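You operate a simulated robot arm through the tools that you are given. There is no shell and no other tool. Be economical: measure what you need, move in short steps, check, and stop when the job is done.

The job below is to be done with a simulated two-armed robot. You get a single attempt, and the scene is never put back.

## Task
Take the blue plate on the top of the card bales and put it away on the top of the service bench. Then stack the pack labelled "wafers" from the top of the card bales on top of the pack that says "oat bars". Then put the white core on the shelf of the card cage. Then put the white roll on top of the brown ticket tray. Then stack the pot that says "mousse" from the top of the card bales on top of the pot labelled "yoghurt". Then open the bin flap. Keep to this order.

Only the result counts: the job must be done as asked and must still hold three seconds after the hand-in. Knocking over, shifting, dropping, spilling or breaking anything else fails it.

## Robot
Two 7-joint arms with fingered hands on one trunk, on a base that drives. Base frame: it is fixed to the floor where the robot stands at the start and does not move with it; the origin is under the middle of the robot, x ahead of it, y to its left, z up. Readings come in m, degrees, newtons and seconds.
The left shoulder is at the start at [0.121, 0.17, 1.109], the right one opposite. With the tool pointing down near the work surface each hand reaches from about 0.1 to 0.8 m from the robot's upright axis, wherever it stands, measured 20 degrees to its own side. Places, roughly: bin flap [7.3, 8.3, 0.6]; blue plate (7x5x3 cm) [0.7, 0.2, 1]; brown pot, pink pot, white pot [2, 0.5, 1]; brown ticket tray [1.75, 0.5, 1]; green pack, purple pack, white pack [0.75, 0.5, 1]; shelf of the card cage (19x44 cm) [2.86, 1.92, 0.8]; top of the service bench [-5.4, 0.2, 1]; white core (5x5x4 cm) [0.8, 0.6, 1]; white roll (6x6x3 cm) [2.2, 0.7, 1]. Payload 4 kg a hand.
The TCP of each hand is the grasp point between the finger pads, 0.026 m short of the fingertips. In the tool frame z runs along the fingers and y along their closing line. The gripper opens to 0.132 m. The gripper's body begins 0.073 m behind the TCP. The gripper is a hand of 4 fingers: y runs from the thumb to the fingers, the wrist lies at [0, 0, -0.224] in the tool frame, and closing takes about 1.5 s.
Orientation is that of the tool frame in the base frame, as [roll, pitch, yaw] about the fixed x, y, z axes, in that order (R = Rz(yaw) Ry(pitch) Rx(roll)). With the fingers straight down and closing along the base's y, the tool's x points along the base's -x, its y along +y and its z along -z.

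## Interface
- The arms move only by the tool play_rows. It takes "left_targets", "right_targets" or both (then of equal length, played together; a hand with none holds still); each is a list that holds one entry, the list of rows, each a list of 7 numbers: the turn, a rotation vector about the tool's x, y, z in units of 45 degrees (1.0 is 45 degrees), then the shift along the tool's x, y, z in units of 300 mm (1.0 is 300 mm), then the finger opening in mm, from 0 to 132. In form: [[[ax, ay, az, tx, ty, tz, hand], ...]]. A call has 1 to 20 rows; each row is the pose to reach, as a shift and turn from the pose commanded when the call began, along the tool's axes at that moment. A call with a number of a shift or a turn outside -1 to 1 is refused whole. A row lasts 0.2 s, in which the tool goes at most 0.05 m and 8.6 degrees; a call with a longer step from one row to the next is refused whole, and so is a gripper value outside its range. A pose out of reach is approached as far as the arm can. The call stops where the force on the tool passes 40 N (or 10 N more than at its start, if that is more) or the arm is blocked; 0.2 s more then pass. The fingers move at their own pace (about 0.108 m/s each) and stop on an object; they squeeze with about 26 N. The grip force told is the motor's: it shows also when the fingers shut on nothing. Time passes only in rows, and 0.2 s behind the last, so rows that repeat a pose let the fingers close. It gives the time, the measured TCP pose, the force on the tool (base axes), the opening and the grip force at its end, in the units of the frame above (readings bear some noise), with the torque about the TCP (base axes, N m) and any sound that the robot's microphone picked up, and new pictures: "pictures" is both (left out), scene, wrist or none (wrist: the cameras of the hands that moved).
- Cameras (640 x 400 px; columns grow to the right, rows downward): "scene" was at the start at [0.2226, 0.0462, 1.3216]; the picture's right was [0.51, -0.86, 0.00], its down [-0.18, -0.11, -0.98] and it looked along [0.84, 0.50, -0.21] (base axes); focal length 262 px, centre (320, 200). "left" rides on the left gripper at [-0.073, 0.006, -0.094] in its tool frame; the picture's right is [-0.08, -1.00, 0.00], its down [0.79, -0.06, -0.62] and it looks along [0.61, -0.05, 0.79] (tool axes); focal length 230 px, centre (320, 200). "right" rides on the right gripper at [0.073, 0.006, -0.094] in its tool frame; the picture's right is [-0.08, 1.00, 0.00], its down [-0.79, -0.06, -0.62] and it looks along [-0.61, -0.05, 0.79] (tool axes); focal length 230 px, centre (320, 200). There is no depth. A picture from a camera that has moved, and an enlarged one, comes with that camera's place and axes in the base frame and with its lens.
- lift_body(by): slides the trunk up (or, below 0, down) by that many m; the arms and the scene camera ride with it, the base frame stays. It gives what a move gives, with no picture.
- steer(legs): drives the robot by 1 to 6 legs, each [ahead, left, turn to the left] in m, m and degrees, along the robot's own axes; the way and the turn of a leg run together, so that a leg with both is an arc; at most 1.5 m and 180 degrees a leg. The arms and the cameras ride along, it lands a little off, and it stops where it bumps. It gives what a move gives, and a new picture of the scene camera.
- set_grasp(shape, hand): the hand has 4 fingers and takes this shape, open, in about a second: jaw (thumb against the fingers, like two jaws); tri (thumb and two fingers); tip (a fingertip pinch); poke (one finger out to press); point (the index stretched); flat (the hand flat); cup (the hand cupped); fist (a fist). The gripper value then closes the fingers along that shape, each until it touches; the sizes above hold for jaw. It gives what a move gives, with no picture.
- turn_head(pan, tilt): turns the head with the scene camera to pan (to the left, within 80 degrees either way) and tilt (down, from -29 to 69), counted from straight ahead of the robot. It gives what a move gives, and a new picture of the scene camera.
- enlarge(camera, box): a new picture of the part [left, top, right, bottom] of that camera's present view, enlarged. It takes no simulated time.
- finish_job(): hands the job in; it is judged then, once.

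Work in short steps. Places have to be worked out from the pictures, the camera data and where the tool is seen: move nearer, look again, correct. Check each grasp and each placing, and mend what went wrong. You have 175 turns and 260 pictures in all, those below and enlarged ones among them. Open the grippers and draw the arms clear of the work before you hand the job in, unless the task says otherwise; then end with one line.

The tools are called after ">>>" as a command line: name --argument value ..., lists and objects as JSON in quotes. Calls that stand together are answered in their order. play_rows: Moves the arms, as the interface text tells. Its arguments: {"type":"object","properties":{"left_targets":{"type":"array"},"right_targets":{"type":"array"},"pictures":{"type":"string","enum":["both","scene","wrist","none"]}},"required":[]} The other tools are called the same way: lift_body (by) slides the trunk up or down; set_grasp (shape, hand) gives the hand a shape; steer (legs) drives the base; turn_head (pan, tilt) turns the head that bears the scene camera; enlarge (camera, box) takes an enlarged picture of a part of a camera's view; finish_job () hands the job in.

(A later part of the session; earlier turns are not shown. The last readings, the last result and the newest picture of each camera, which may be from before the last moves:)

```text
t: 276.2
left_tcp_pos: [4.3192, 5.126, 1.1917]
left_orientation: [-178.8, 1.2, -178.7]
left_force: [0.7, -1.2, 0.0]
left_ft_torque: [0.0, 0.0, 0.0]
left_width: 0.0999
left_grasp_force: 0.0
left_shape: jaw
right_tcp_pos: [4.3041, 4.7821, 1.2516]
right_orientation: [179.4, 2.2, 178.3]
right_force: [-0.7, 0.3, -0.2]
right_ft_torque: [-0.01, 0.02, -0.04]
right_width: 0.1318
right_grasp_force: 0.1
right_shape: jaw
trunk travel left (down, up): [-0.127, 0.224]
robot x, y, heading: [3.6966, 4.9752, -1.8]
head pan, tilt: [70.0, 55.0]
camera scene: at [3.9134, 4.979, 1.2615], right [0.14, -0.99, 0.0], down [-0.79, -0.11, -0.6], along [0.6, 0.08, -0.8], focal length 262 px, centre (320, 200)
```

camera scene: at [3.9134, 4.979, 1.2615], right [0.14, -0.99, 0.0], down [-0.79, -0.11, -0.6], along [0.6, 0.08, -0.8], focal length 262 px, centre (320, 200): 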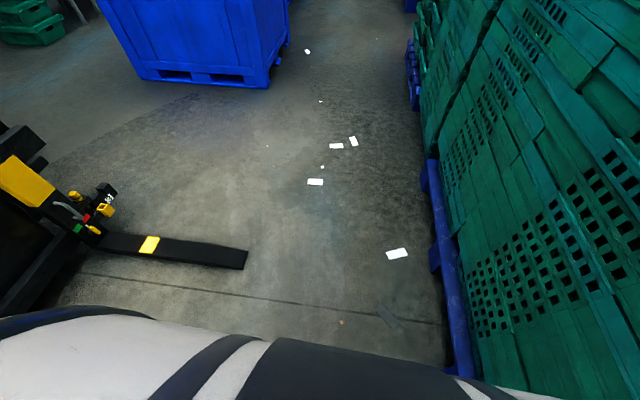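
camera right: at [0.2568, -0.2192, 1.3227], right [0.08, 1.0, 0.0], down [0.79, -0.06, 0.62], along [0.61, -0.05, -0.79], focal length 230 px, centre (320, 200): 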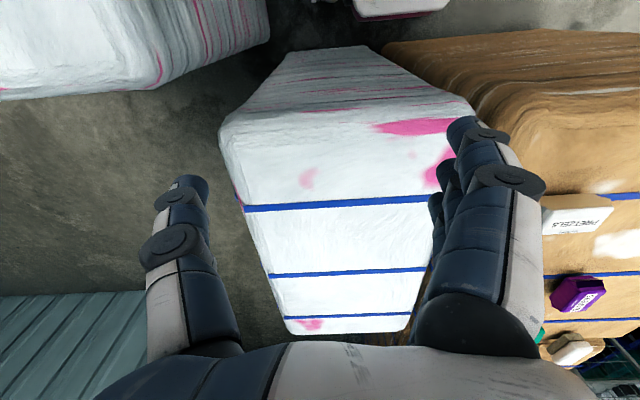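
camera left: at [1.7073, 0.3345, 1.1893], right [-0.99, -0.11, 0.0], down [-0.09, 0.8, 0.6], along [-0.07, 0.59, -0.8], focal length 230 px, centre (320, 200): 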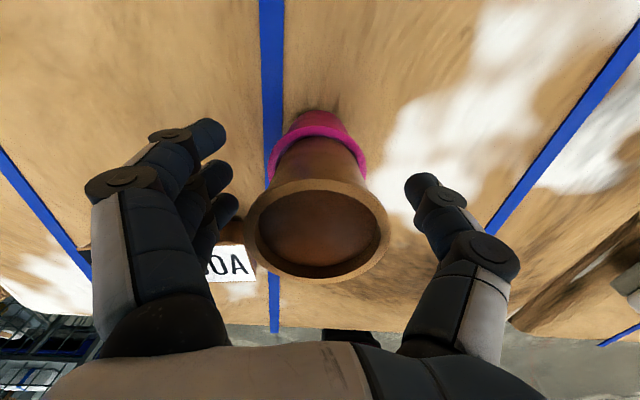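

The right elbow hangs between crate stack and trolley; the way out is straight left. I move 0.12 m left.

>>> steer --legs '[[0, 0.1, 0]]'

>>> turn_head --pan -75 --tilt 40

```text
t: 277.4
left_tcp_pos: [4.3211, 5.2249, 1.1924]
left_orientation: [-178.8, 1.2, -178.6]
left_force: [-0.2, 0.4, -0.5]
left_ft_torque: [-0.04, -0.02, -0.01]
left_width: 0.0996
left_grasp_force: 0.0
left_shape: jaw
right_tcp_pos: [4.3084, 4.8824, 1.2535]
right_orientation: [179.4, 2.3, 178.2]
right_force: [-0.3, 0.0, -0.6]
right_ft_torque: [-0.03, 0.01, 0.03]
right_width: 0.1319
right_grasp_force: 0.0
right_shape: jaw
trunk travel left (down, up): [-0.127, 0.224]
robot x, y, heading: [3.7023, 5.0757, -1.7]
head pan, tilt: [70.0, 55.0]
camera scene: at [3.9164, 5.0787, 1.2614], right [0.13, -0.99, 0.0], down [-0.79, -0.11, -0.6], along [0.59, 0.08, -0.8], focal length 262 px, centre (320, 200)
```

scene: 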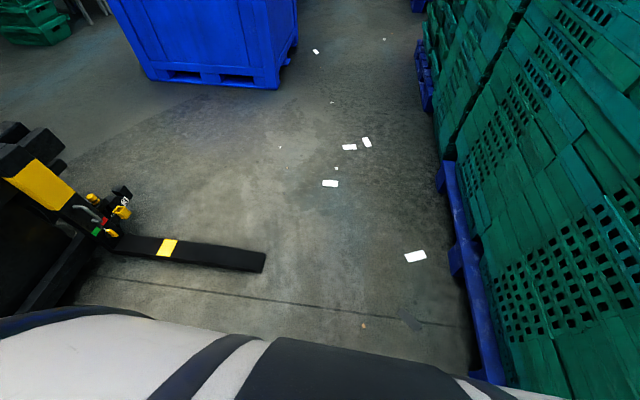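

```text
t: 279.7
left_tcp_pos: [4.322, 5.225, 1.1928]
left_orientation: [-178.8, 1.1, -178.7]
left_force: [0.4, 0.2, 0.2]
left_ft_torque: [-0.03, 0.01, 0.01]
left_width: 0.0999
left_grasp_force: 0.1
left_shape: jaw
right_tcp_pos: [4.3061, 4.8829, 1.2517]
right_orientation: [179.5, 2.2, 178.1]
right_force: [0.3, -0.1, 0.2]
right_ft_torque: [-0.03, -0.01, -0.01]
right_width: 0.132
right_grasp_force: 0.0
right_shape: jaw
trunk travel left (down, up): [-0.127, 0.224]
robot x, y, heading: [3.7007, 5.075, -1.6]
head pan, tilt: [-75.0, 40.0]
camera scene: at [3.8625, 4.985, 1.2797], right [-0.97, -0.23, 0.0], down [-0.15, 0.63, -0.77], along [0.18, -0.75, -0.64], focal length 262 px, centre (320, 200)
```

scene: 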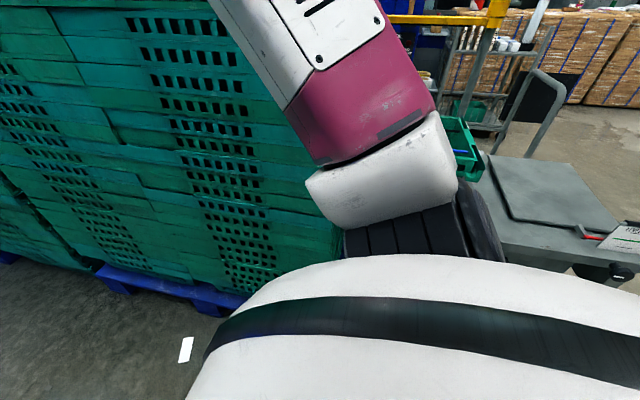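

The torso is level again. I go forward in a small step to test.

>>> steer --legs '[[0.25, 0.0, 1.6]]'

```text
t: 281.5
left_tcp_pos: [4.5689, 5.2371, 1.1931]
left_orientation: [-178.8, 1.2, -177.0]
left_force: [0.0, 0.1, -0.1]
left_ft_torque: [0.01, 0.02, -0.02]
left_width: 0.0999
left_grasp_force: 0.0
left_shape: jaw
right_tcp_pos: [4.5634, 4.8941, 1.2529]
right_orientation: [179.4, 2.2, 179.8]
right_force: [0.2, -0.6, 0.0]
right_ft_torque: [0.03, -0.01, 0.0]
right_width: 0.1318
right_grasp_force: 0.1
right_shape: jaw
trunk travel left (down, up): [-0.127, 0.224]
robot x, y, heading: [3.9507, 5.0679, -0.2]
head pan, tilt: [-75.0, 40.0]
camera scene: at [4.1161, 4.9853, 1.2798], right [-0.97, -0.26, 0.0], down [-0.17, 0.62, -0.77], along [0.2, -0.74, -0.64], focal length 262 px, centre (320, 200)
```

scene: 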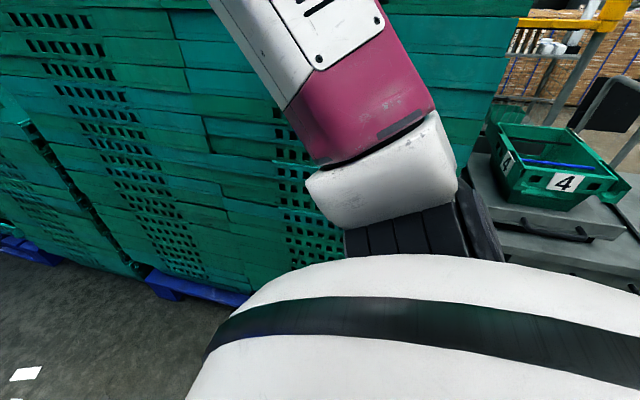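

Free now. I continue to x≈5.2.

>>> steer --legs '[[0.65, 0.0, 0], [0.6, 0.1, 0]]'

>>> turn_head --pan 0 --tilt 10

```text
t: 288.2
left_tcp_pos: [5.8339, 5.3288, 1.193]
left_orientation: [-178.8, 1.3, -177.2]
left_force: [0.4, 0.1, -0.2]
left_ft_torque: [-0.01, 0.03, -0.02]
left_width: 0.0997
left_grasp_force: 0.0
left_shape: jaw
right_tcp_pos: [5.8278, 4.9855, 1.2524]
right_orientation: [179.4, 2.2, 179.7]
right_force: [-0.5, 0.0, 0.0]
right_ft_torque: [-0.02, 0.01, 0.0]
right_width: 0.1319
right_grasp_force: 0.1
right_shape: jaw
trunk travel left (down, up): [-0.127, 0.224]
robot x, y, heading: [5.2189, 5.1639, -0.3]
head pan, tilt: [-75.0, 40.0]
camera scene: at [5.3811, 5.0785, 1.2797], right [-0.97, -0.25, 0.0], down [-0.16, 0.62, -0.77], along [0.19, -0.74, -0.64], focal length 262 px, centre (320, 200)
```

scene: 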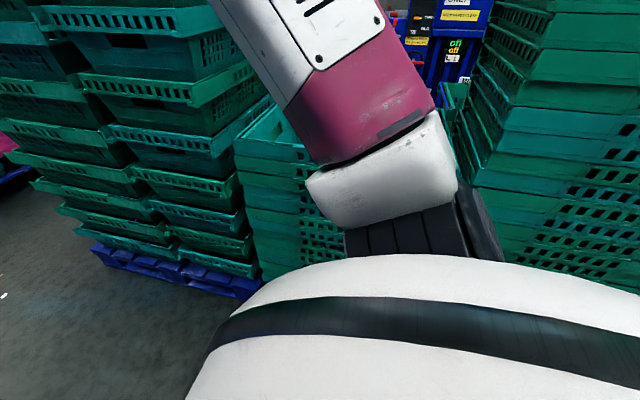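

```text
t: 289.7
left_tcp_pos: [5.8341, 5.3283, 1.1943]
left_orientation: [-178.9, 1.2, -177.2]
left_force: [-0.3, 0.1, -0.3]
left_ft_torque: [0.02, -0.02, 0.04]
left_width: 0.1
left_grasp_force: 0.0
left_shape: jaw
right_tcp_pos: [5.8285, 4.985, 1.252]
right_orientation: [179.4, 2.2, 179.7]
right_force: [0.4, -0.1, -0.3]
right_ft_torque: [0.0, 0.01, -0.01]
right_width: 0.1319
right_grasp_force: 0.0
right_shape: jaw
trunk travel left (down, up): [-0.127, 0.224]
robot x, y, heading: [5.2207, 5.1616, -0.5]
head pan, tilt: [0.0, 10.0]
camera scene: at [5.4525, 5.16, 1.3273], right [-0.01, -1.0, 0.0], down [-0.17, 0.0, -0.98], along [0.98, -0.01, -0.17], focal length 262 px, centre (320, 200)
```

scene: 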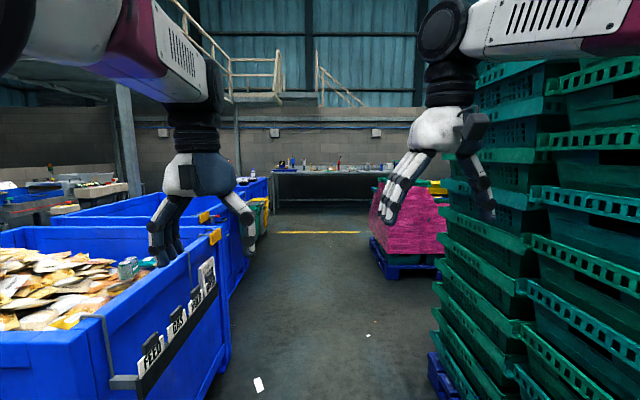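

I look left, toward the bin's direction.

>>> turn_head --pan 48 --tilt 12

>>> turn_head --pan 78 --tilt 12

```text
t: 290.9
left_tcp_pos: [5.8341, 5.3276, 1.1916]
left_orientation: [-178.8, 1.1, -177.2]
left_force: [0.4, -0.6, 0.2]
left_ft_torque: [0.03, -0.02, 0.03]
left_width: 0.0995
left_grasp_force: 0.0
left_shape: jaw
right_tcp_pos: [5.8276, 4.9854, 1.253]
right_orientation: [179.3, 2.3, 179.5]
right_force: [0.8, -0.2, 0.0]
right_ft_torque: [0.02, 0.03, 0.01]
right_width: 0.1319
right_grasp_force: 0.1
right_shape: jaw
trunk travel left (down, up): [-0.127, 0.224]
robot x, y, heading: [5.2179, 5.1677, -0.1]
head pan, tilt: [48.0, 12.0]
camera scene: at [5.4224, 5.2295, 1.3241], right [0.74, -0.67, 0.0], down [-0.14, -0.15, -0.98], along [0.66, 0.72, -0.21], focal length 262 px, centre (320, 200)
```

scene: 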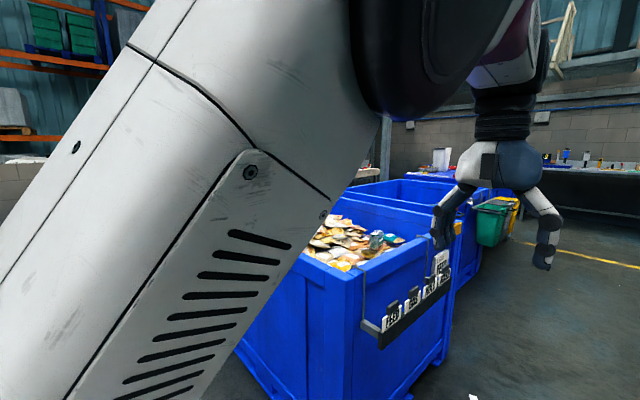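

```text
t: 291.8
left_tcp_pos: [5.8341, 5.3285, 1.1919]
left_orientation: [-178.7, 1.2, -177.3]
left_force: [-0.7, 0.4, 0.0]
left_ft_torque: [-0.01, -0.01, 0.01]
left_width: 0.0997
left_grasp_force: 0.1
left_shape: jaw
right_tcp_pos: [5.828, 4.9866, 1.2526]
right_orientation: [179.3, 2.2, 179.5]
right_force: [-0.5, -0.6, 0.3]
right_ft_torque: [0.02, 0.03, 0.01]
right_width: 0.1319
right_grasp_force: 0.1
right_shape: jaw
trunk travel left (down, up): [-0.127, 0.224]
robot x, y, heading: [5.2171, 5.1612, -0.2]
head pan, tilt: [78.0, 12.0]
camera scene: at [5.3795, 5.2517, 1.3241], right [0.98, -0.21, 0.0], down [-0.04, -0.2, -0.98], along [0.21, 0.96, -0.21], focal length 262 px, centre (320, 200)
```

scene: 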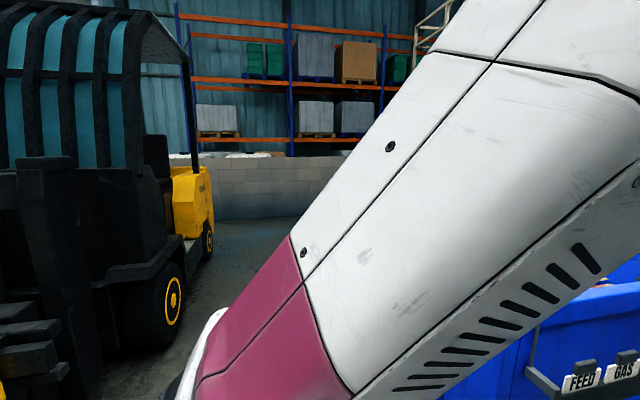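

The way leads north between fork lift and blue boxes (x 4.7–6.0). I turn to face +y and look.

>>> turn_head --pan 0 --tilt 12

>>> steer --legs '[[0, 0, 75]]'

```text
t: 293.3
left_tcp_pos: [5.8346, 5.3288, 1.1934]
left_orientation: [-178.7, 1.3, -177.2]
left_force: [-0.5, 0.3, -0.3]
left_ft_torque: [0.0, 0.02, -0.03]
left_width: 0.0994
left_grasp_force: 0.0
left_shape: jaw
right_tcp_pos: [5.8281, 4.9855, 1.2522]
right_orientation: [179.4, 2.1, 179.6]
right_force: [-0.1, -0.8, -1.1]
right_ft_torque: [0.01, 0.04, -0.01]
right_width: 0.1318
right_grasp_force: 0.1
right_shape: jaw
trunk travel left (down, up): [-0.127, 0.224]
robot x, y, heading: [5.2181, 5.1592, -0.4]
head pan, tilt: [0.0, 12.0]
camera scene: at [5.4527, 5.1601, 1.3241], right [-0.01, -1.0, 0.0], down [-0.21, 0.0, -0.98], along [0.98, -0.01, -0.21], focal length 262 px, centre (320, 200)
```

scene: 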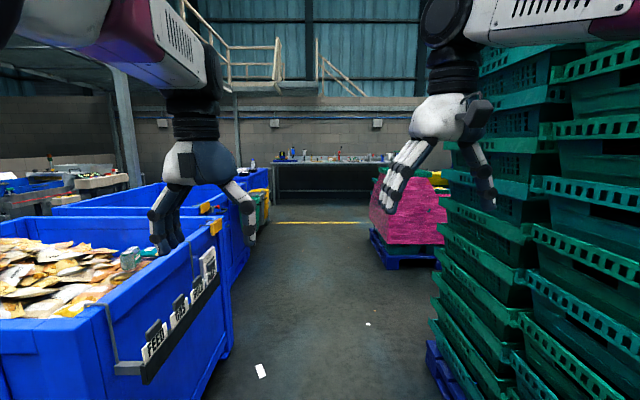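

```text
t: 296.9
left_tcp_pos: [5.2259, 5.799, 1.1927]
left_orientation: [-178.9, 1.2, -102.9]
left_force: [0.0, 0.7, -0.3]
left_ft_torque: [0.01, 0.02, 0.02]
left_width: 0.0999
left_grasp_force: 0.0
left_shape: jaw
right_tcp_pos: [5.5541, 5.7027, 1.2527]
right_orientation: [179.4, 2.2, -106.0]
right_force: [-0.3, 0.7, -0.8]
right_ft_torque: [-0.03, -0.01, -0.01]
right_width: 0.1317
right_grasp_force: 0.1
right_shape: jaw
trunk travel left (down, up): [-0.127, 0.224]
robot x, y, heading: [5.221, 5.1599, 74.0]
head pan, tilt: [0.0, 12.0]
camera scene: at [5.2846, 5.3847, 1.3241], right [0.96, -0.28, 0.0], down [-0.06, -0.2, -0.98], along [0.27, 0.94, -0.21], focal length 262 px, centre (320, 200)
```

scene: 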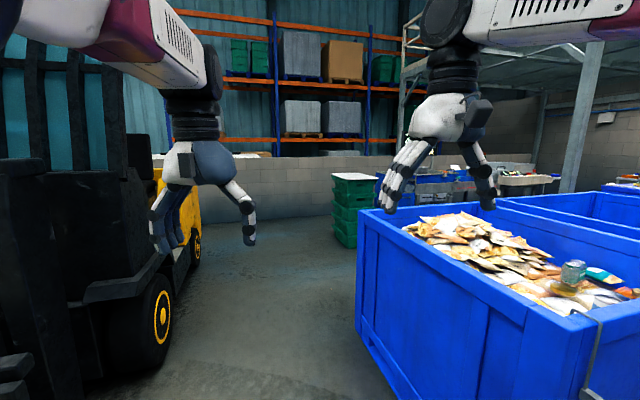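

I proceed north along the corridor by 1.2 m and look again.

>>> steer --legs '[[0, 0, 12], [1.2, 0.0, 0]]'

>>> turn_head --pan -38 --tilt 18

```text
t: 303.8
left_tcp_pos: [5.1771, 6.9796, 1.194]
left_orientation: [-178.9, 1.2, -90.9]
left_force: [-0.9, 0.1, 1.1]
left_ft_torque: [0.0, 0.02, -0.01]
left_width: 0.0998
left_grasp_force: 0.1
left_shape: jaw
right_tcp_pos: [5.5188, 6.9527, 1.2518]
right_orientation: [179.3, 2.2, -94.0]
right_force: [0.3, -0.1, 0.6]
right_ft_torque: [-0.04, -0.03, 0.0]
right_width: 0.132
right_grasp_force: 0.1
right_shape: jaw
trunk travel left (down, up): [-0.127, 0.224]
robot x, y, heading: [5.3042, 6.355, 85.9]
head pan, tilt: [0.0, 12.0]
camera scene: at [5.3211, 6.5861, 1.3241], right [1.0, -0.07, 0.0], down [-0.01, -0.21, -0.98], along [0.07, 0.98, -0.21], focal length 262 px, centre (320, 200)
```

scene: 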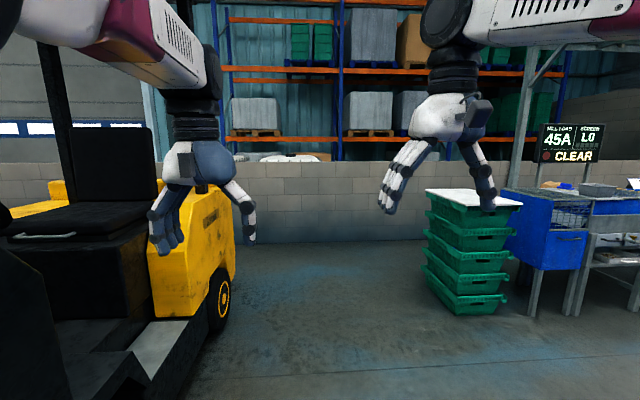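

```text
t: 304.8
left_tcp_pos: [5.1764, 6.9808, 1.1923]
left_orientation: [-178.8, 1.3, -90.9]
left_force: [-1.1, 0.0, 0.2]
left_ft_torque: [0.01, -0.02, 0.0]
left_width: 0.0998
left_grasp_force: 0.0
left_shape: jaw
right_tcp_pos: [5.519, 6.9525, 1.2528]
right_orientation: [179.5, 2.2, -94.0]
right_force: [0.7, 0.6, 0.3]
right_ft_torque: [-0.02, 0.02, 0.02]
right_width: 0.1322
right_grasp_force: 0.1
right_shape: jaw
trunk travel left (down, up): [-0.127, 0.224]
robot x, y, heading: [5.3048, 6.3556, 85.9]
head pan, tilt: [-38.0, 18.0]
camera scene: at [5.3769, 6.5625, 1.3144], right [0.74, -0.67, 0.0], down [-0.21, -0.23, -0.95], along [0.64, 0.71, -0.31], focal length 262 px, centre (320, 200)
```

scene: 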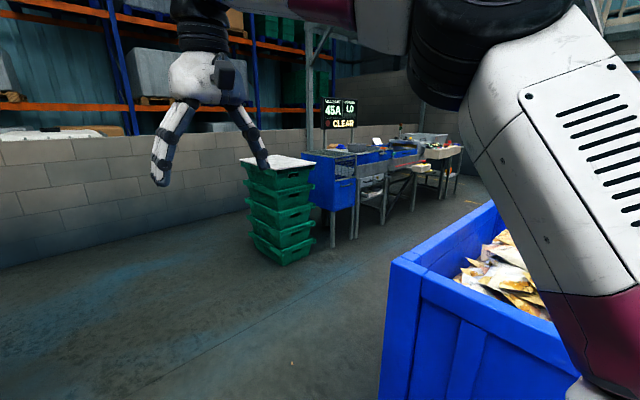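

The flap position projects to the blue box on legs at (345,187). I zoom in.

>>> enlarge --camera "scene" --box '[260, 110, 480, 270]'

```text
2.50 times, centred on (370, 190) of scene
camera zoom: at [5.3769, 6.5625, 1.3144], right [0.74, -0.67, 0.0], down [-0.21, -0.23, -0.95], along [0.64, 0.71, -0.31], focal length 654 px, centre (195, 225)
```

zoom: 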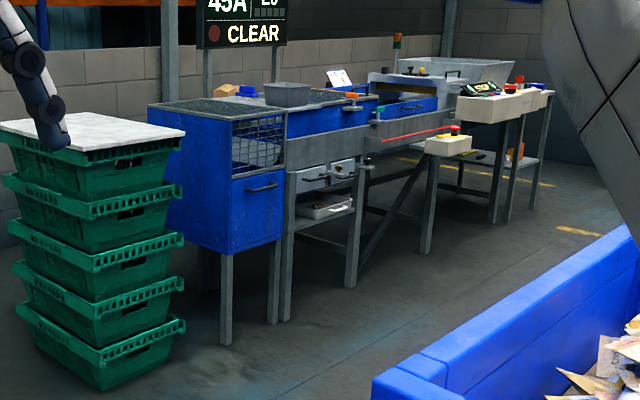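

The flap is the lower panel with a bar handle (≈(7.28, 8.25, 0.645)), facing south. I drive north to y≈7.5, then sideways east, facing it.

>>> steer --legs '[[0, 0, 4], [1.13, 0, 0], [0, -0.9, 0]]'

>>> turn_head --pan -45 --tilt 25

```text
t: 315.4
left_tcp_pos: [6.0426, 8.0987, 1.1924]
left_orientation: [-178.8, 1.3, -87.1]
left_force: [0.0, -0.4, -0.9]
left_ft_torque: [0.01, 0.02, 0.01]
left_width: 0.0998
left_grasp_force: 0.1
left_shape: jaw
right_tcp_pos: [6.3857, 8.0939, 1.2533]
right_orientation: [179.4, 2.2, -90.2]
right_force: [0.3, -0.8, 0.9]
right_ft_torque: [0.0, 0.03, 0.02]
right_width: 0.132
right_grasp_force: 0.1
right_shape: jaw
trunk travel left (down, up): [-0.127, 0.224]
robot x, y, heading: [6.2113, 7.4849, 89.9]
head pan, tilt: [-38.0, 18.0]
camera scene: at [6.2701, 7.6945, 1.3143], right [0.79, -0.62, 0.0], down [-0.19, -0.24, -0.95], along [0.59, 0.75, -0.31], focal length 262 px, centre (320, 200)
```

scene: 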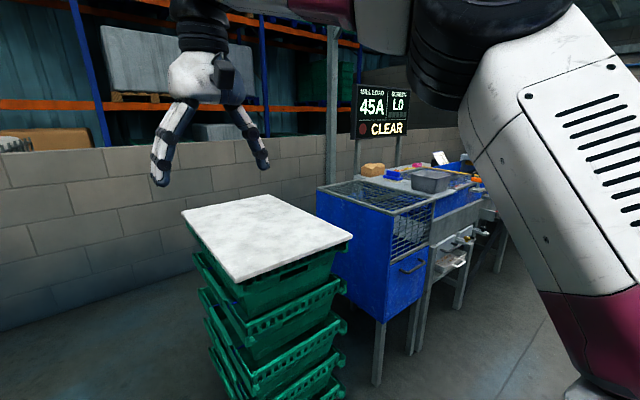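

```text
t: 316.1
left_tcp_pos: [6.0418, 8.0978, 1.1929]
left_orientation: [-178.8, 1.2, -87.0]
left_force: [-0.5, 0.6, -0.2]
left_ft_torque: [0.02, 0.02, 0.01]
left_width: 0.0997
left_grasp_force: 0.0
left_shape: jaw
right_tcp_pos: [6.3853, 8.0931, 1.2518]
right_orientation: [179.3, 2.1, -90.2]
right_force: [1.4, -0.4, -0.7]
right_ft_torque: [-0.01, -0.03, -0.04]
right_width: 0.1319
right_grasp_force: 0.1
right_shape: jaw
trunk travel left (down, up): [-0.127, 0.224]
robot x, y, heading: [6.2115, 7.4828, 89.8]
head pan, tilt: [-45.0, 25.0]
camera scene: at [6.2774, 7.6861, 1.3031], right [0.71, -0.71, 0.0], down [-0.3, -0.3, -0.91], along [0.64, 0.64, -0.42], focal length 262 px, centre (320, 200)
```

scene: 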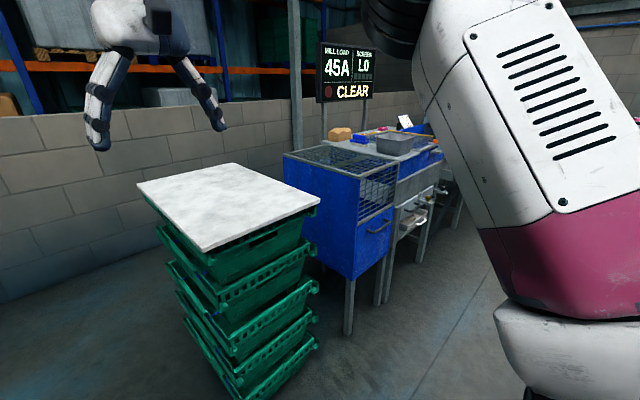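

I continue east 1.2 m to stand in front of the cabinet.

>>> steer --legs '[[0, -0.6, 0], [0, -0.6, 0]]'

>>> turn_head --pan 15 --tilt 40

```text
t: 322.4
left_tcp_pos: [7.2357, 8.1018, 1.1934]
left_orientation: [-178.8, 1.2, -86.7]
left_force: [0.3, -0.5, 0.2]
left_ft_torque: [0.0, 0.03, 0.01]
left_width: 0.0999
left_grasp_force: 0.0
left_shape: jaw
right_tcp_pos: [7.5784, 8.0972, 1.253]
right_orientation: [179.4, 2.3, -89.8]
right_force: [0.4, -0.3, 0.0]
right_ft_torque: [-0.02, 0.04, 0.0]
right_width: 0.132
right_grasp_force: 0.1
right_shape: jaw
trunk travel left (down, up): [-0.127, 0.224]
robot x, y, heading: [7.4042, 7.4806, 90.3]
head pan, tilt: [-45.0, 25.0]
camera scene: at [7.4731, 7.6894, 1.303], right [0.71, -0.7, 0.0], down [-0.3, -0.3, -0.91], along [0.64, 0.64, -0.42], focal length 262 px, centre (320, 200)
```

scene: 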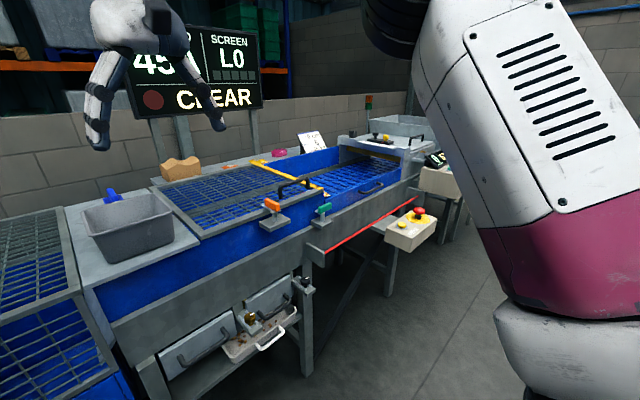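

```text
t: 323.7
left_tcp_pos: [7.2331, 8.0999, 1.1925]
left_orientation: [-178.7, 1.0, -86.6]
left_force: [-0.1, -0.9, 1.0]
left_ft_torque: [0.0, 0.0, 0.02]
left_width: 0.1001
left_grasp_force: 0.1
left_shape: jaw
right_tcp_pos: [7.5775, 8.0979, 1.2526]
right_orientation: [179.4, 2.2, -89.7]
right_force: [-0.2, 0.4, 0.1]
right_ft_torque: [0.03, 0.0, 0.01]
right_width: 0.1322
right_grasp_force: 0.1
right_shape: jaw
trunk travel left (down, up): [-0.127, 0.224]
robot x, y, heading: [7.4055, 7.4848, 90.3]
head pan, tilt: [15.0, 40.0]
camera scene: at [7.3939, 7.7088, 1.2816], right [0.99, 0.16, 0.0], down [0.1, -0.62, -0.78], along [-0.13, 0.77, -0.62], focal length 262 px, centre (320, 200)
```

scene: 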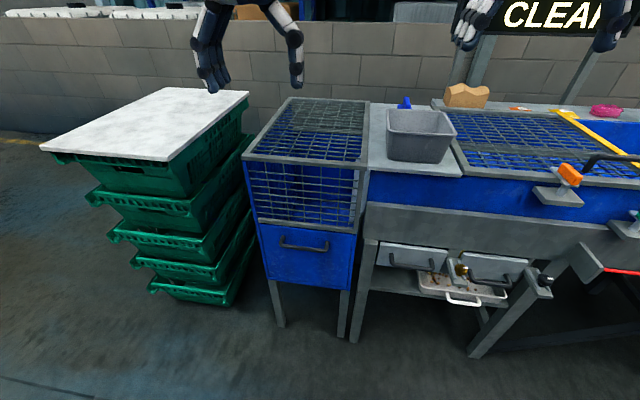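

Clear view of the cabinet. I zoom in on the flap.

>>> enlarge --camera "scene" --box '[230, 180, 380, 310]'

```text
3.08 times, centred on (305, 245) of scene
camera zoom: at [7.3939, 7.7088, 1.2816], right [0.99, 0.16, 0.0], down [0.1, -0.62, -0.78], along [-0.13, 0.77, -0.62], focal length 805 px, centre (366, 62)
```

zoom: 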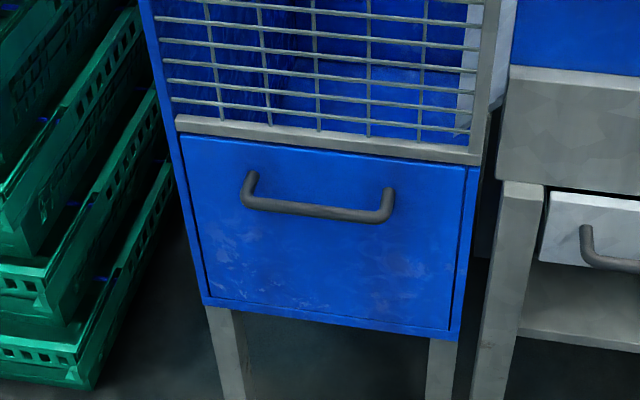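

Handle bar triangulated at (7.253, 8.246, 0.65), ~14 cm long along x, ~4.5 cm off the panel; the flap evidently tilts out around its lower edge. I turn the left hand to close fore-aft and lower it in front of the cabinet.

>>> play_rows --left_targets '[[[0, 0, 0.16, 0.06, 0, 0.08, 80], [0, 0, 0.33, 0.12, 0, 0.17, 80], [0, 0, 0.5, 0.18, 0, 0.27, 80], [0, 0, 0.67, 0.24, 0, 0.37, 80], [0, 0, 0.83, 0.3, 0, 0.47, 80], [0, 0, 0.97, 0.33, 0, 0.57, 80]]]' --pictures "none"

```text
t: 325.1
left_tcp_pos: [7.2249, 8.0442, 0.9986]
left_orientation: [-176.4, 3.8, -127.9]
left_force: [0.3, -0.4, -0.7]
left_ft_torque: [-0.06, 0.02, 0.0]
left_width: 0.0804
left_grasp_force: 0.0
left_shape: jaw
left hand out of reach, approached as far as the arm can: row 1, 2, 3, 4, 5, 6
right_tcp_pos: [7.5779, 8.0978, 1.2528]
right_orientation: [179.3, 2.2, -89.7]
right_force: [0.3, -0.8, 0.3]
right_ft_torque: [0.0, 0.01, 0.03]
right_width: 0.1319
right_grasp_force: 0.1
right_shape: jaw
trunk travel left (down, up): [-0.127, 0.224]
robot x, y, heading: [7.4058, 7.4847, 90.1]
head pan, tilt: [15.0, 40.0]
```

>>> play_rows --left_targets '[[[0, 0, 0.16, -0.01, -0.01, 0.11, 80], [0, 0, 0.33, -0.02, -0.02, 0.22, 80], [0, 0, 0.5, -0.03, -0.03, 0.33, 80], [0, 0, 0.67, -0.045, -0.04, 0.44, 80], [0, 0, 0.83, -0.06, -0.05, 0.55, 80], [0, 0, 1.0, -0.067, -0.053, 0.66, 80], [0, 0, 1.0, -0.067, -0.053, 0.66, 80]]]' --pictures "both"

```text
t: 326.7
left_tcp_pos: [7.2641, 8.0508, 0.7996]
left_orientation: [178.8, 1.1, -175.5]
left_force: [0.2, -0.4, -0.1]
left_ft_torque: [0.0, 0.0, 0.01]
left_width: 0.0803
left_grasp_force: 0.1
left_shape: jaw
right_tcp_pos: [7.5772, 8.097, 1.2531]
right_orientation: [179.4, 2.2, -89.8]
right_force: [-0.1, 0.4, 0.2]
right_ft_torque: [0.01, -0.02, 0.01]
right_width: 0.1318
right_grasp_force: 0.1
right_shape: jaw
trunk travel left (down, up): [-0.127, 0.224]
robot x, y, heading: [7.4081, 7.4865, 90.2]
head pan, tilt: [15.0, 40.0]
camera scene: at [7.3855, 7.7054, 1.2799], right [0.96, 0.26, 0.0], down [0.17, -0.62, -0.77], along [-0.2, 0.74, -0.64], focal length 262 px, centre (320, 200)
camera left: at [7.3343, 8.0601, 0.896], right [0.16, -0.99, -0.02], down [-0.79, -0.14, 0.6], along [-0.59, -0.08, -0.8], focal length 230 px, centre (320, 200)
```

scene: 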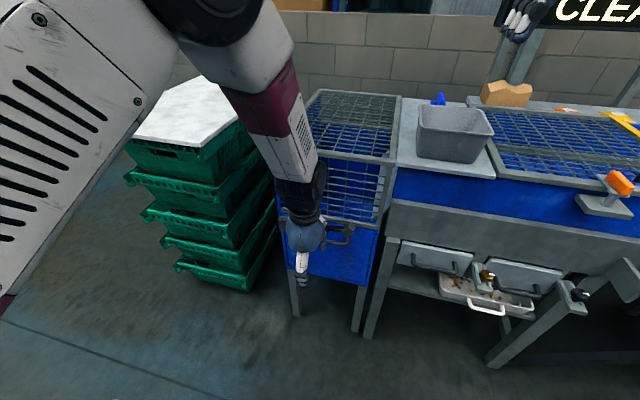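
left: 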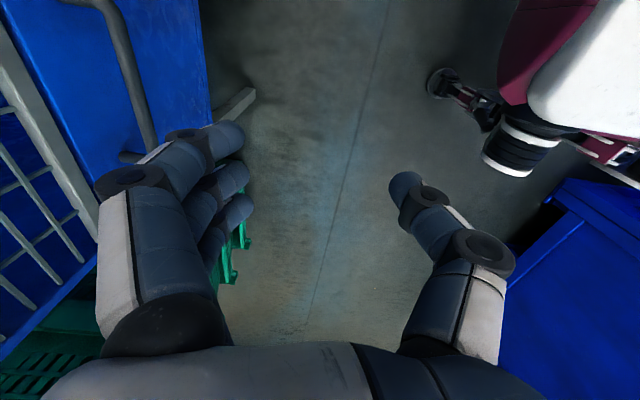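

The wrist camera shows the bar at y≈8.25, z≈0.638. I tilt the hand 45° forward and come to a pre-grasp in front of and above the bar.

>>> play_rows --left_targets '[[[-0.16, 0, 0, 0, 0.06, 0.05, 80], [-0.33, 0, 0, 0, 0.13, 0.1, 80], [-0.5, 0, 0, 0, 0.2, 0.16, 80], [-0.67, 0, 0, 0, 0.28, 0.22, 75], [-0.83, 0, 0, 0, 0.36, 0.28, 70], [-1.0, 0, 0, 0, 0.42, 0.32, 70], [-1.0, 0, 0, 0, 0.42, 0.32, 70]]]' --pictures "both"

```text
t: 328.3
left_tcp_pos: [7.2414, 8.1868, 0.7141]
left_orientation: [133.4, 1.8, -173.5]
left_force: [0.8, 0.0, 0.1]
left_ft_torque: [-0.04, 0.03, -0.01]
left_width: 0.0704
left_grasp_force: 0.1
left_shape: jaw
right_tcp_pos: [7.5774, 8.0973, 1.2519]
right_orientation: [179.4, 2.3, -89.8]
right_force: [0.5, -0.6, -0.1]
right_ft_torque: [0.0, -0.01, -0.01]
right_width: 0.1321
right_grasp_force: 0.1
right_shape: jaw
trunk travel left (down, up): [-0.127, 0.224]
robot x, y, heading: [7.4032, 7.4819, 90.4]
head pan, tilt: [15.0, 40.0]
camera scene: at [7.3855, 7.7056, 1.2799], right [0.96, 0.26, 0.0], down [0.17, -0.62, -0.77], along [-0.2, 0.74, -0.64], focal length 262 px, centre (320, 200)
camera left: at [7.3187, 8.1285, 0.7848], right [0.18, -0.67, -0.72], down [-0.74, -0.58, 0.35], along [-0.65, 0.47, -0.59], focal length 230 px, centre (320, 200)
```

scene: 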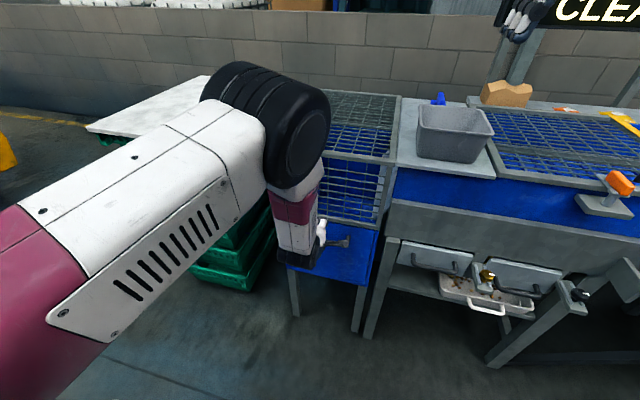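
left: 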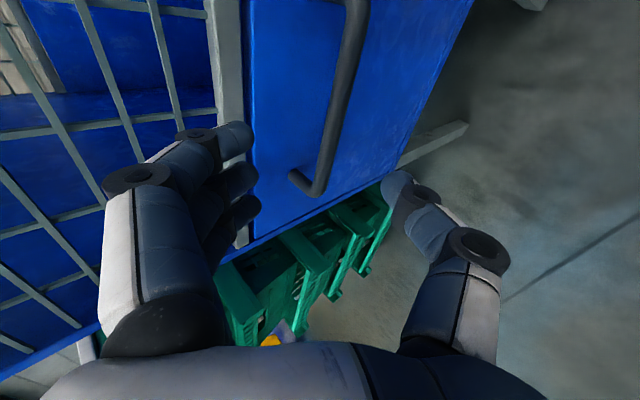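

The bar lies about 9 cm ahead along the fingers, 1 cm to the thumb side. I advance slowly along the finger direction with 55 mm opening.

>>> play_rows --left_targets '[[[0, 0, 0, -0.02, -0.03, 0.04, 60], [0, 0, 0, -0.04, -0.03, 0.1, 55], [0, 0, 0, -0.04, -0.03, 0.16, 55], [0, 0, 0, -0.04, -0.03, 0.21, 55], [0, 0, 0, -0.04, -0.03, 0.21, 55]]]' --pictures "wrist"

```text
t: 329.5
left_tcp_pos: [7.2547, 8.222, 0.6605]
left_orientation: [133.6, 1.2, -174.5]
left_force: [-1.4, 0.0, 0.1]
left_ft_torque: [0.01, -0.01, 0.01]
left_width: 0.0556
left_grasp_force: 0.0
left_shape: jaw
right_tcp_pos: [7.5782, 8.098, 1.2516]
right_orientation: [179.4, 2.3, -89.8]
right_force: [-0.9, -1.2, -0.5]
right_ft_torque: [0.0, 0.01, -0.02]
right_width: 0.1318
right_grasp_force: 0.0
right_shape: jaw
trunk travel left (down, up): [-0.127, 0.224]
robot x, y, heading: [7.4058, 7.493, 90.2]
head pan, tilt: [15.0, 40.0]
camera left: at [7.3331, 8.1647, 0.7303], right [0.16, -0.68, -0.72], down [-0.74, -0.56, 0.36], along [-0.65, 0.48, -0.59], focal length 230 px, centre (320, 200)
```

left: 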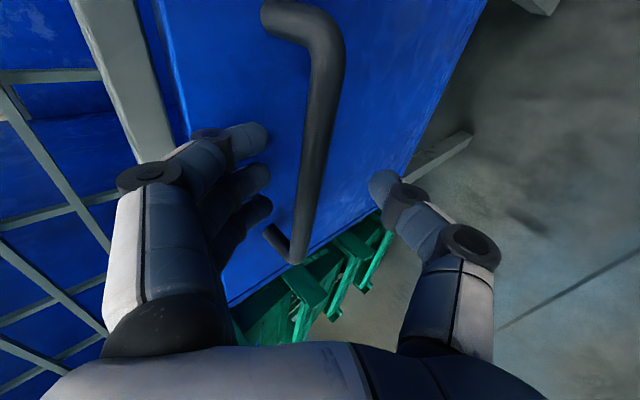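

Both bar ends are visible now: bar at (7.25, 8.242, 0.654). I advance 12 mm, shift 8 mm to the finger side and close.

>>> play_rows --left_targets '[[[0, 0, 0, 0.01, 0.015, 0.02, 55], [0, 0, 0, 0.01, 0.027, 0.042, 55], [0, 0, 0, 0.01, 0.027, 0.042, 40], [0, 0, 0, 0.01, 0.027, 0.042, 20], [0, 0, 0, 0.01, 0.027, 0.042, 0], [0, 0, 0, 0.01, 0.027, 0.042, 0], [0, 0, 0, 0.01, 0.027, 0.042, 0]]]' --pictures "wrist"

```text
t: 331.1
left_tcp_pos: [7.2597, 8.2342, 0.6542]
left_orientation: [134.0, 1.2, -175.3]
left_force: [-2.1, 6.3, -5.9]
left_ft_torque: [0.02, 0.02, -0.02]
left_width: 0.0
left_grasp_force: 26.2
left_shape: jaw
right_tcp_pos: [7.5776, 8.099, 1.251]
right_orientation: [179.3, 2.2, -89.8]
right_force: [-0.9, -0.1, -0.4]
right_ft_torque: [-0.02, 0.02, 0.0]
right_width: 0.1318
right_grasp_force: 0.1
right_shape: jaw
trunk travel left (down, up): [-0.127, 0.224]
robot x, y, heading: [7.406, 7.4843, 90.2]
head pan, tilt: [15.0, 40.0]
camera left: at [7.3366, 8.1758, 0.724], right [0.15, -0.68, -0.72], down [-0.75, -0.55, 0.37], along [-0.64, 0.48, -0.59], focal length 230 px, centre (320, 200)
```

left: 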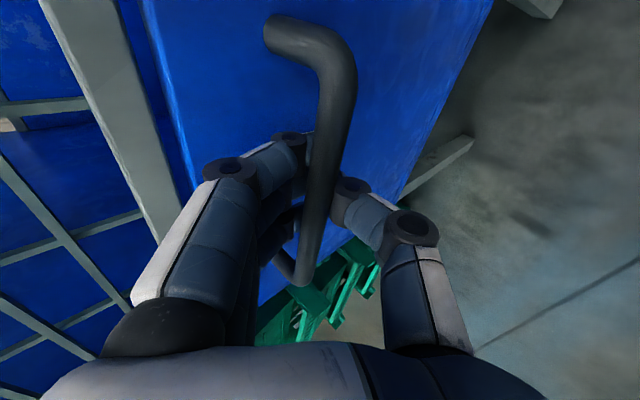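

Fingers have wrapped behind the bar with the thumb in front. I pull gently 3 cm towards the robot and look.

>>> play_rows --left_targets '[[[0, 0, 0, 0, -0.027, -0.02, 0], [0, 0, 0, 0, -0.055, -0.04, 0], [0, 0, 0, 0, -0.082, -0.06, 0], [0, 0, 0, 0, -0.082, -0.06, 0]]]' --pictures "both"

```text
t: 332.1
left_tcp_pos: [7.2593, 8.2048, 0.6471]
left_orientation: [134.2, 1.2, -174.9]
left_force: [-2.1, 4.2, -15.1]
left_ft_torque: [-0.04, 0.0, -0.03]
left_width: 0.0001
left_grasp_force: 26.2
left_shape: jaw
right_tcp_pos: [7.5775, 8.0986, 1.2506]
right_orientation: [179.5, 2.1, -89.8]
right_force: [-0.9, -0.3, 0.8]
right_ft_torque: [0.0, 0.01, 0.01]
right_width: 0.132
right_grasp_force: 0.1
right_shape: jaw
trunk travel left (down, up): [-0.127, 0.224]
robot x, y, heading: [7.4049, 7.488, 90.3]
head pan, tilt: [15.0, 40.0]
camera scene: at [7.385, 7.7081, 1.279], right [0.96, 0.26, 0.0], down [0.17, -0.62, -0.77], along [-0.2, 0.74, -0.64], focal length 262 px, centre (320, 200)
camera left: at [7.3368, 8.1463, 0.7173], right [0.15, -0.68, -0.71], down [-0.75, -0.55, 0.37], along [-0.65, 0.48, -0.6], focal length 230 px, centre (320, 200)
```

scene: 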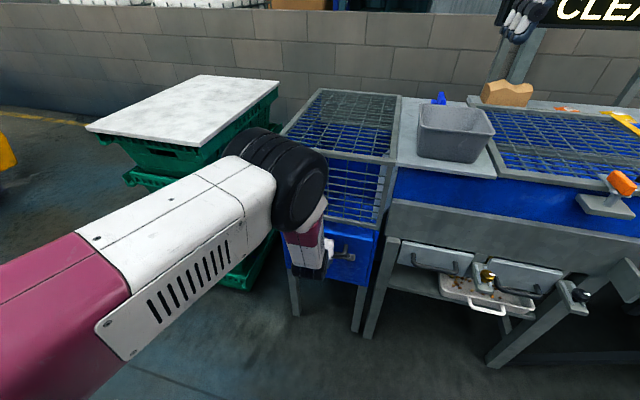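
left: 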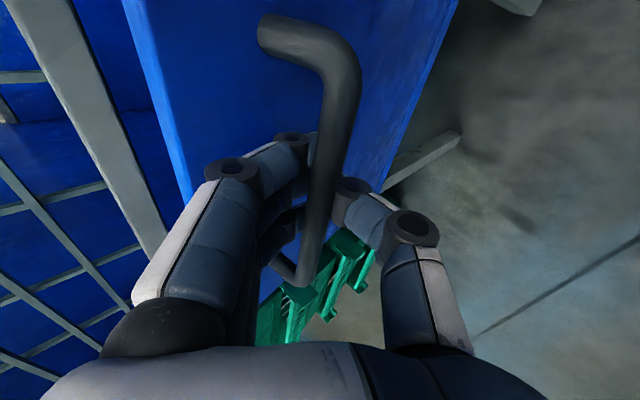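

The flap is swinging out with the hand (gap at its top edge). I continue along the arc to about 30°, pitching the hand up a bit.

>>> play_rows --left_targets '[[[-0.05, 0, 0, 0, -0.05, -0.022, 0], [-0.1, 0, 0, 0, -0.105, -0.046, 0], [-0.17, 0, 0, 0, -0.165, -0.066, 0], [-0.23, 0, 0, 0, -0.224, -0.084, 0], [-0.29, 0, 0, 0, -0.287, -0.095, 0], [-0.35, 0, 0, 0, -0.347, -0.104, 0], [-0.35, 0, 0, 0, -0.347, -0.104, 0]]]' --pictures "both"

```text
t: 333.7
left_tcp_pos: [7.2597, 8.1151, 0.5984]
left_orientation: [117.8, 1.1, -174.0]
left_force: [9.7, 13.5, -17.4]
left_ft_torque: [0.05, -0.05, -0.09]
left_width: 0.0
left_grasp_force: 26.4
left_shape: jaw
right_tcp_pos: [7.5768, 8.1003, 1.2521]
right_orientation: [179.4, 2.0, -89.8]
right_force: [0.3, 0.1, 0.3]
right_ft_torque: [0.01, 0.0, 0.0]
right_width: 0.1319
right_grasp_force: 0.0
right_shape: jaw
trunk travel left (down, up): [-0.127, 0.224]
robot x, y, heading: [7.4048, 7.4905, 90.2]
head pan, tilt: [15.0, 40.0]
camera scene: at [7.3856, 7.7084, 1.2793], right [0.96, 0.26, 0.0], down [0.17, -0.62, -0.76], along [-0.2, 0.74, -0.64], focal length 262 px, centre (320, 200)
camera left: at [7.3393, 8.0433, 0.6475], right [0.14, -0.45, -0.88], down [-0.72, -0.65, 0.22], along [-0.67, 0.61, -0.42], focal length 230 px, centre (320, 200)
```

scene: 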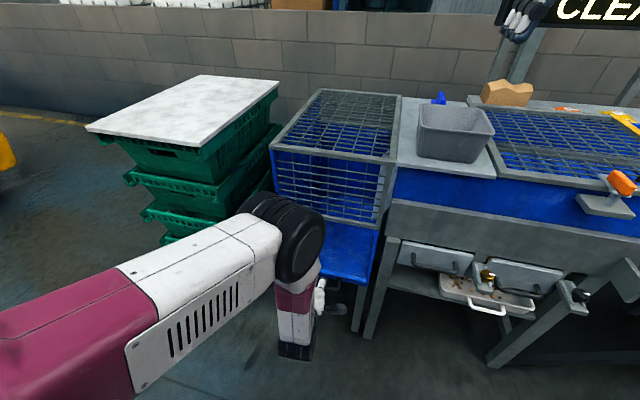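
left: 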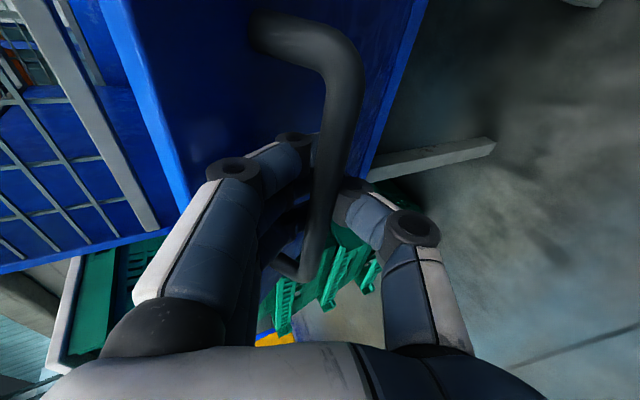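

Opening well; the force points at the hinge, so I tighten the arc a little and continue to about 55°.

>>> play_rows --left_targets '[[[-0.05, 0, 0, 0, -0.06, -0.005, 0], [-0.1, 0, 0, 0, -0.125, -0.018, 0], [-0.17, 0, 0, 0, -0.193, -0.03, 0], [-0.23, 0, 0, 0, -0.26, -0.03, 0], [-0.29, 0, 0, 0, -0.325, -0.026, 0], [-0.35, 0, 0, 0, -0.384, -0.02, 0], [-0.35, 0, 0, 0, -0.384, -0.02, 0]]]' --pictures "both"

```text
t: 335.3
left_tcp_pos: [7.2776, 8.053, 0.4949]
left_orientation: [102.3, 1.2, -175.2]
left_force: [-22.2, 23.2, -10.1]
left_ft_torque: [0.08, 0.03, 0.04]
left_width: 0.0
left_grasp_force: 26.2
left_shape: jaw
right_tcp_pos: [7.5768, 8.0991, 1.2513]
right_orientation: [179.6, 2.1, -89.8]
right_force: [0.2, -0.5, -0.2]
right_ft_torque: [0.01, -0.02, 0.0]
right_width: 0.1319
right_grasp_force: 0.1
right_shape: jaw
trunk travel left (down, up): [-0.127, 0.224]
robot x, y, heading: [7.4037, 7.4848, 89.9]
head pan, tilt: [15.0, 40.0]
camera scene: at [7.3841, 7.708, 1.2794], right [0.96, 0.26, 0.0], down [0.17, -0.62, -0.76], along [-0.2, 0.74, -0.64], focal length 262 px, centre (320, 200)
camera left: at [7.3578, 7.967, 0.5236], right [0.12, -0.2, -0.97], down [-0.73, -0.68, 0.06], along [-0.67, 0.71, -0.23], focal length 230 px, centre (320, 200)
```

scene: 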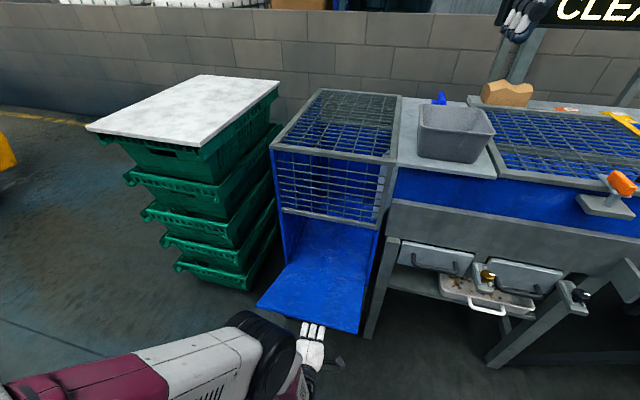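
left: 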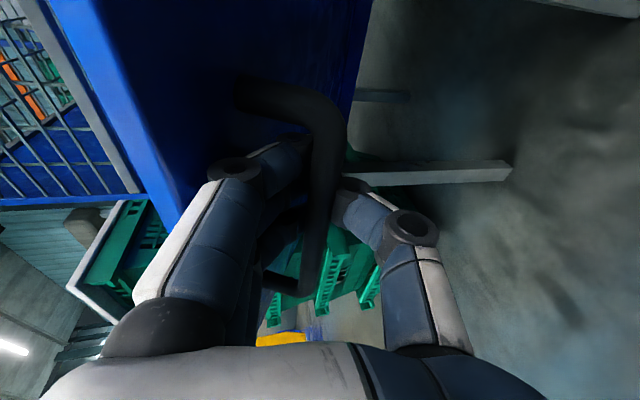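

The flap is wide open (~60°). I lower it further towards its stop, easing the sideways force.

>>> play_rows --left_targets '[[[-0.05, 0, 0, 0.02, -0.06, 0.01, 0], [-0.1, 0, 0, 0.04, -0.12, 0.01, 0], [-0.16, 0, 0, 0.04, -0.18, 0.01, 0], [-0.22, 0, 0, 0.04, -0.236, 0.01, 0], [-0.22, 0, 0, 0.04, -0.236, 0.01, 0]]]' --pictures "scene"

```text
t: 336.1
left_tcp_pos: [7.2764, 8.0451, 0.4718]
left_orientation: [96.3, 1.6, -176.3]
left_force: [5.1, 18.7, -7.7]
left_ft_torque: [-0.04, 0.01, -0.02]
left_width: 0.0
left_grasp_force: 26.1
left_shape: jaw
left hand out of reach, approached as far as the arm can: row 2, 3
right_tcp_pos: [7.5806, 8.098, 1.2511]
right_orientation: [179.3, 2.2, -90.0]
right_force: [0.9, 1.0, 0.2]
right_ft_torque: [0.05, 0.02, -0.01]
right_width: 0.1319
right_grasp_force: 0.1
right_shape: jaw
trunk travel left (down, up): [-0.127, 0.224]
robot x, y, heading: [7.406, 7.4834, 90.0]
head pan, tilt: [15.0, 40.0]
stopped in row 3 (left hand): the force on the tool passed its limit (the readings are from after the stop); the commanded pose is now the measured one
camera scene: at [7.3867, 7.7076, 1.2795], right [0.97, 0.26, 0.0], down [0.17, -0.62, -0.77], along [-0.2, 0.74, -0.64], focal length 262 px, centre (320, 200)
```

scene: 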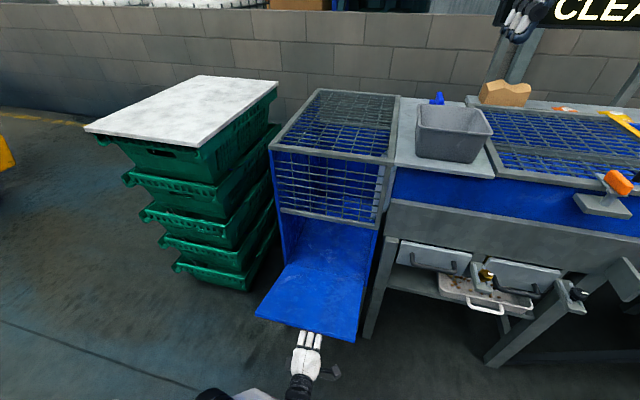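

The flap is at about 70–75°, near its stop. I open the fingers moderately and draw straight back.

>>> play_rows --left_targets '[[[0, 0, 0, 0, 0, 0, 20], [0, 0, 0, 0, 0, 0, 40], [0, 0, 0, 0, 0, 0, 48], [0, 0, 0, 0, 0, 0, 48], [0, 0, 0, 0, 0, -0.04, 48], [0, 0, 0, 0, 0, -0.1, 48], [0, 0, 0, 0, 0, -0.17, 48], [0, 0, 0, 0, 0, -0.25, 48]]]' --pictures "both"

```text
t: 338.1
left_tcp_pos: [7.2721, 8.0263, 0.5162]
left_orientation: [88.6, 2.0, -175.4]
left_force: [-1.8, -3.1, -2.1]
left_ft_torque: [0.09, -0.03, 0.0]
left_width: 0.0472
left_grasp_force: 0.0
left_shape: jaw
right_tcp_pos: [7.5808, 8.0951, 1.2526]
right_orientation: [179.2, 2.3, -90.0]
right_force: [0.5, -1.0, 0.7]
right_ft_torque: [0.06, 0.02, -0.02]
right_width: 0.132
right_grasp_force: 0.0
right_shape: jaw
trunk travel left (down, up): [-0.127, 0.224]
robot x, y, heading: [7.4075, 7.4825, 90.1]
head pan, tilt: [15.0, 40.0]
stopped in row 8 (left hand): the arm was blocked; the commanded pose is now the measured one
camera scene: at [7.3876, 7.7058, 1.2798], right [0.97, 0.26, 0.0], down [0.17, -0.62, -0.77], along [-0.2, 0.74, -0.64], focal length 262 px, centre (320, 200)
camera left: at [7.3516, 7.9377, 0.5233], right [0.11, 0.04, -0.99], down [-0.73, -0.68, -0.11], along [-0.67, 0.74, -0.05], focal length 230 px, centre (320, 200)
```

scene: 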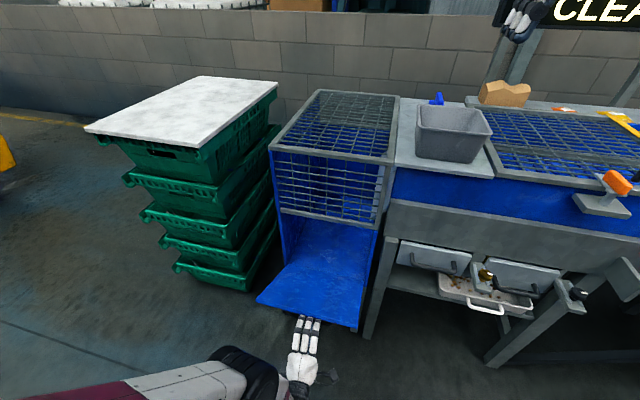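
left: 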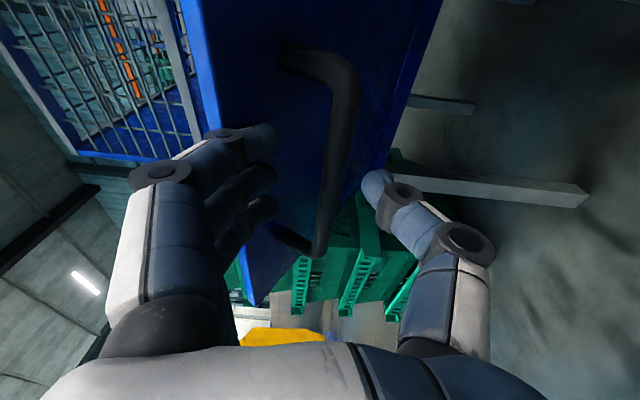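

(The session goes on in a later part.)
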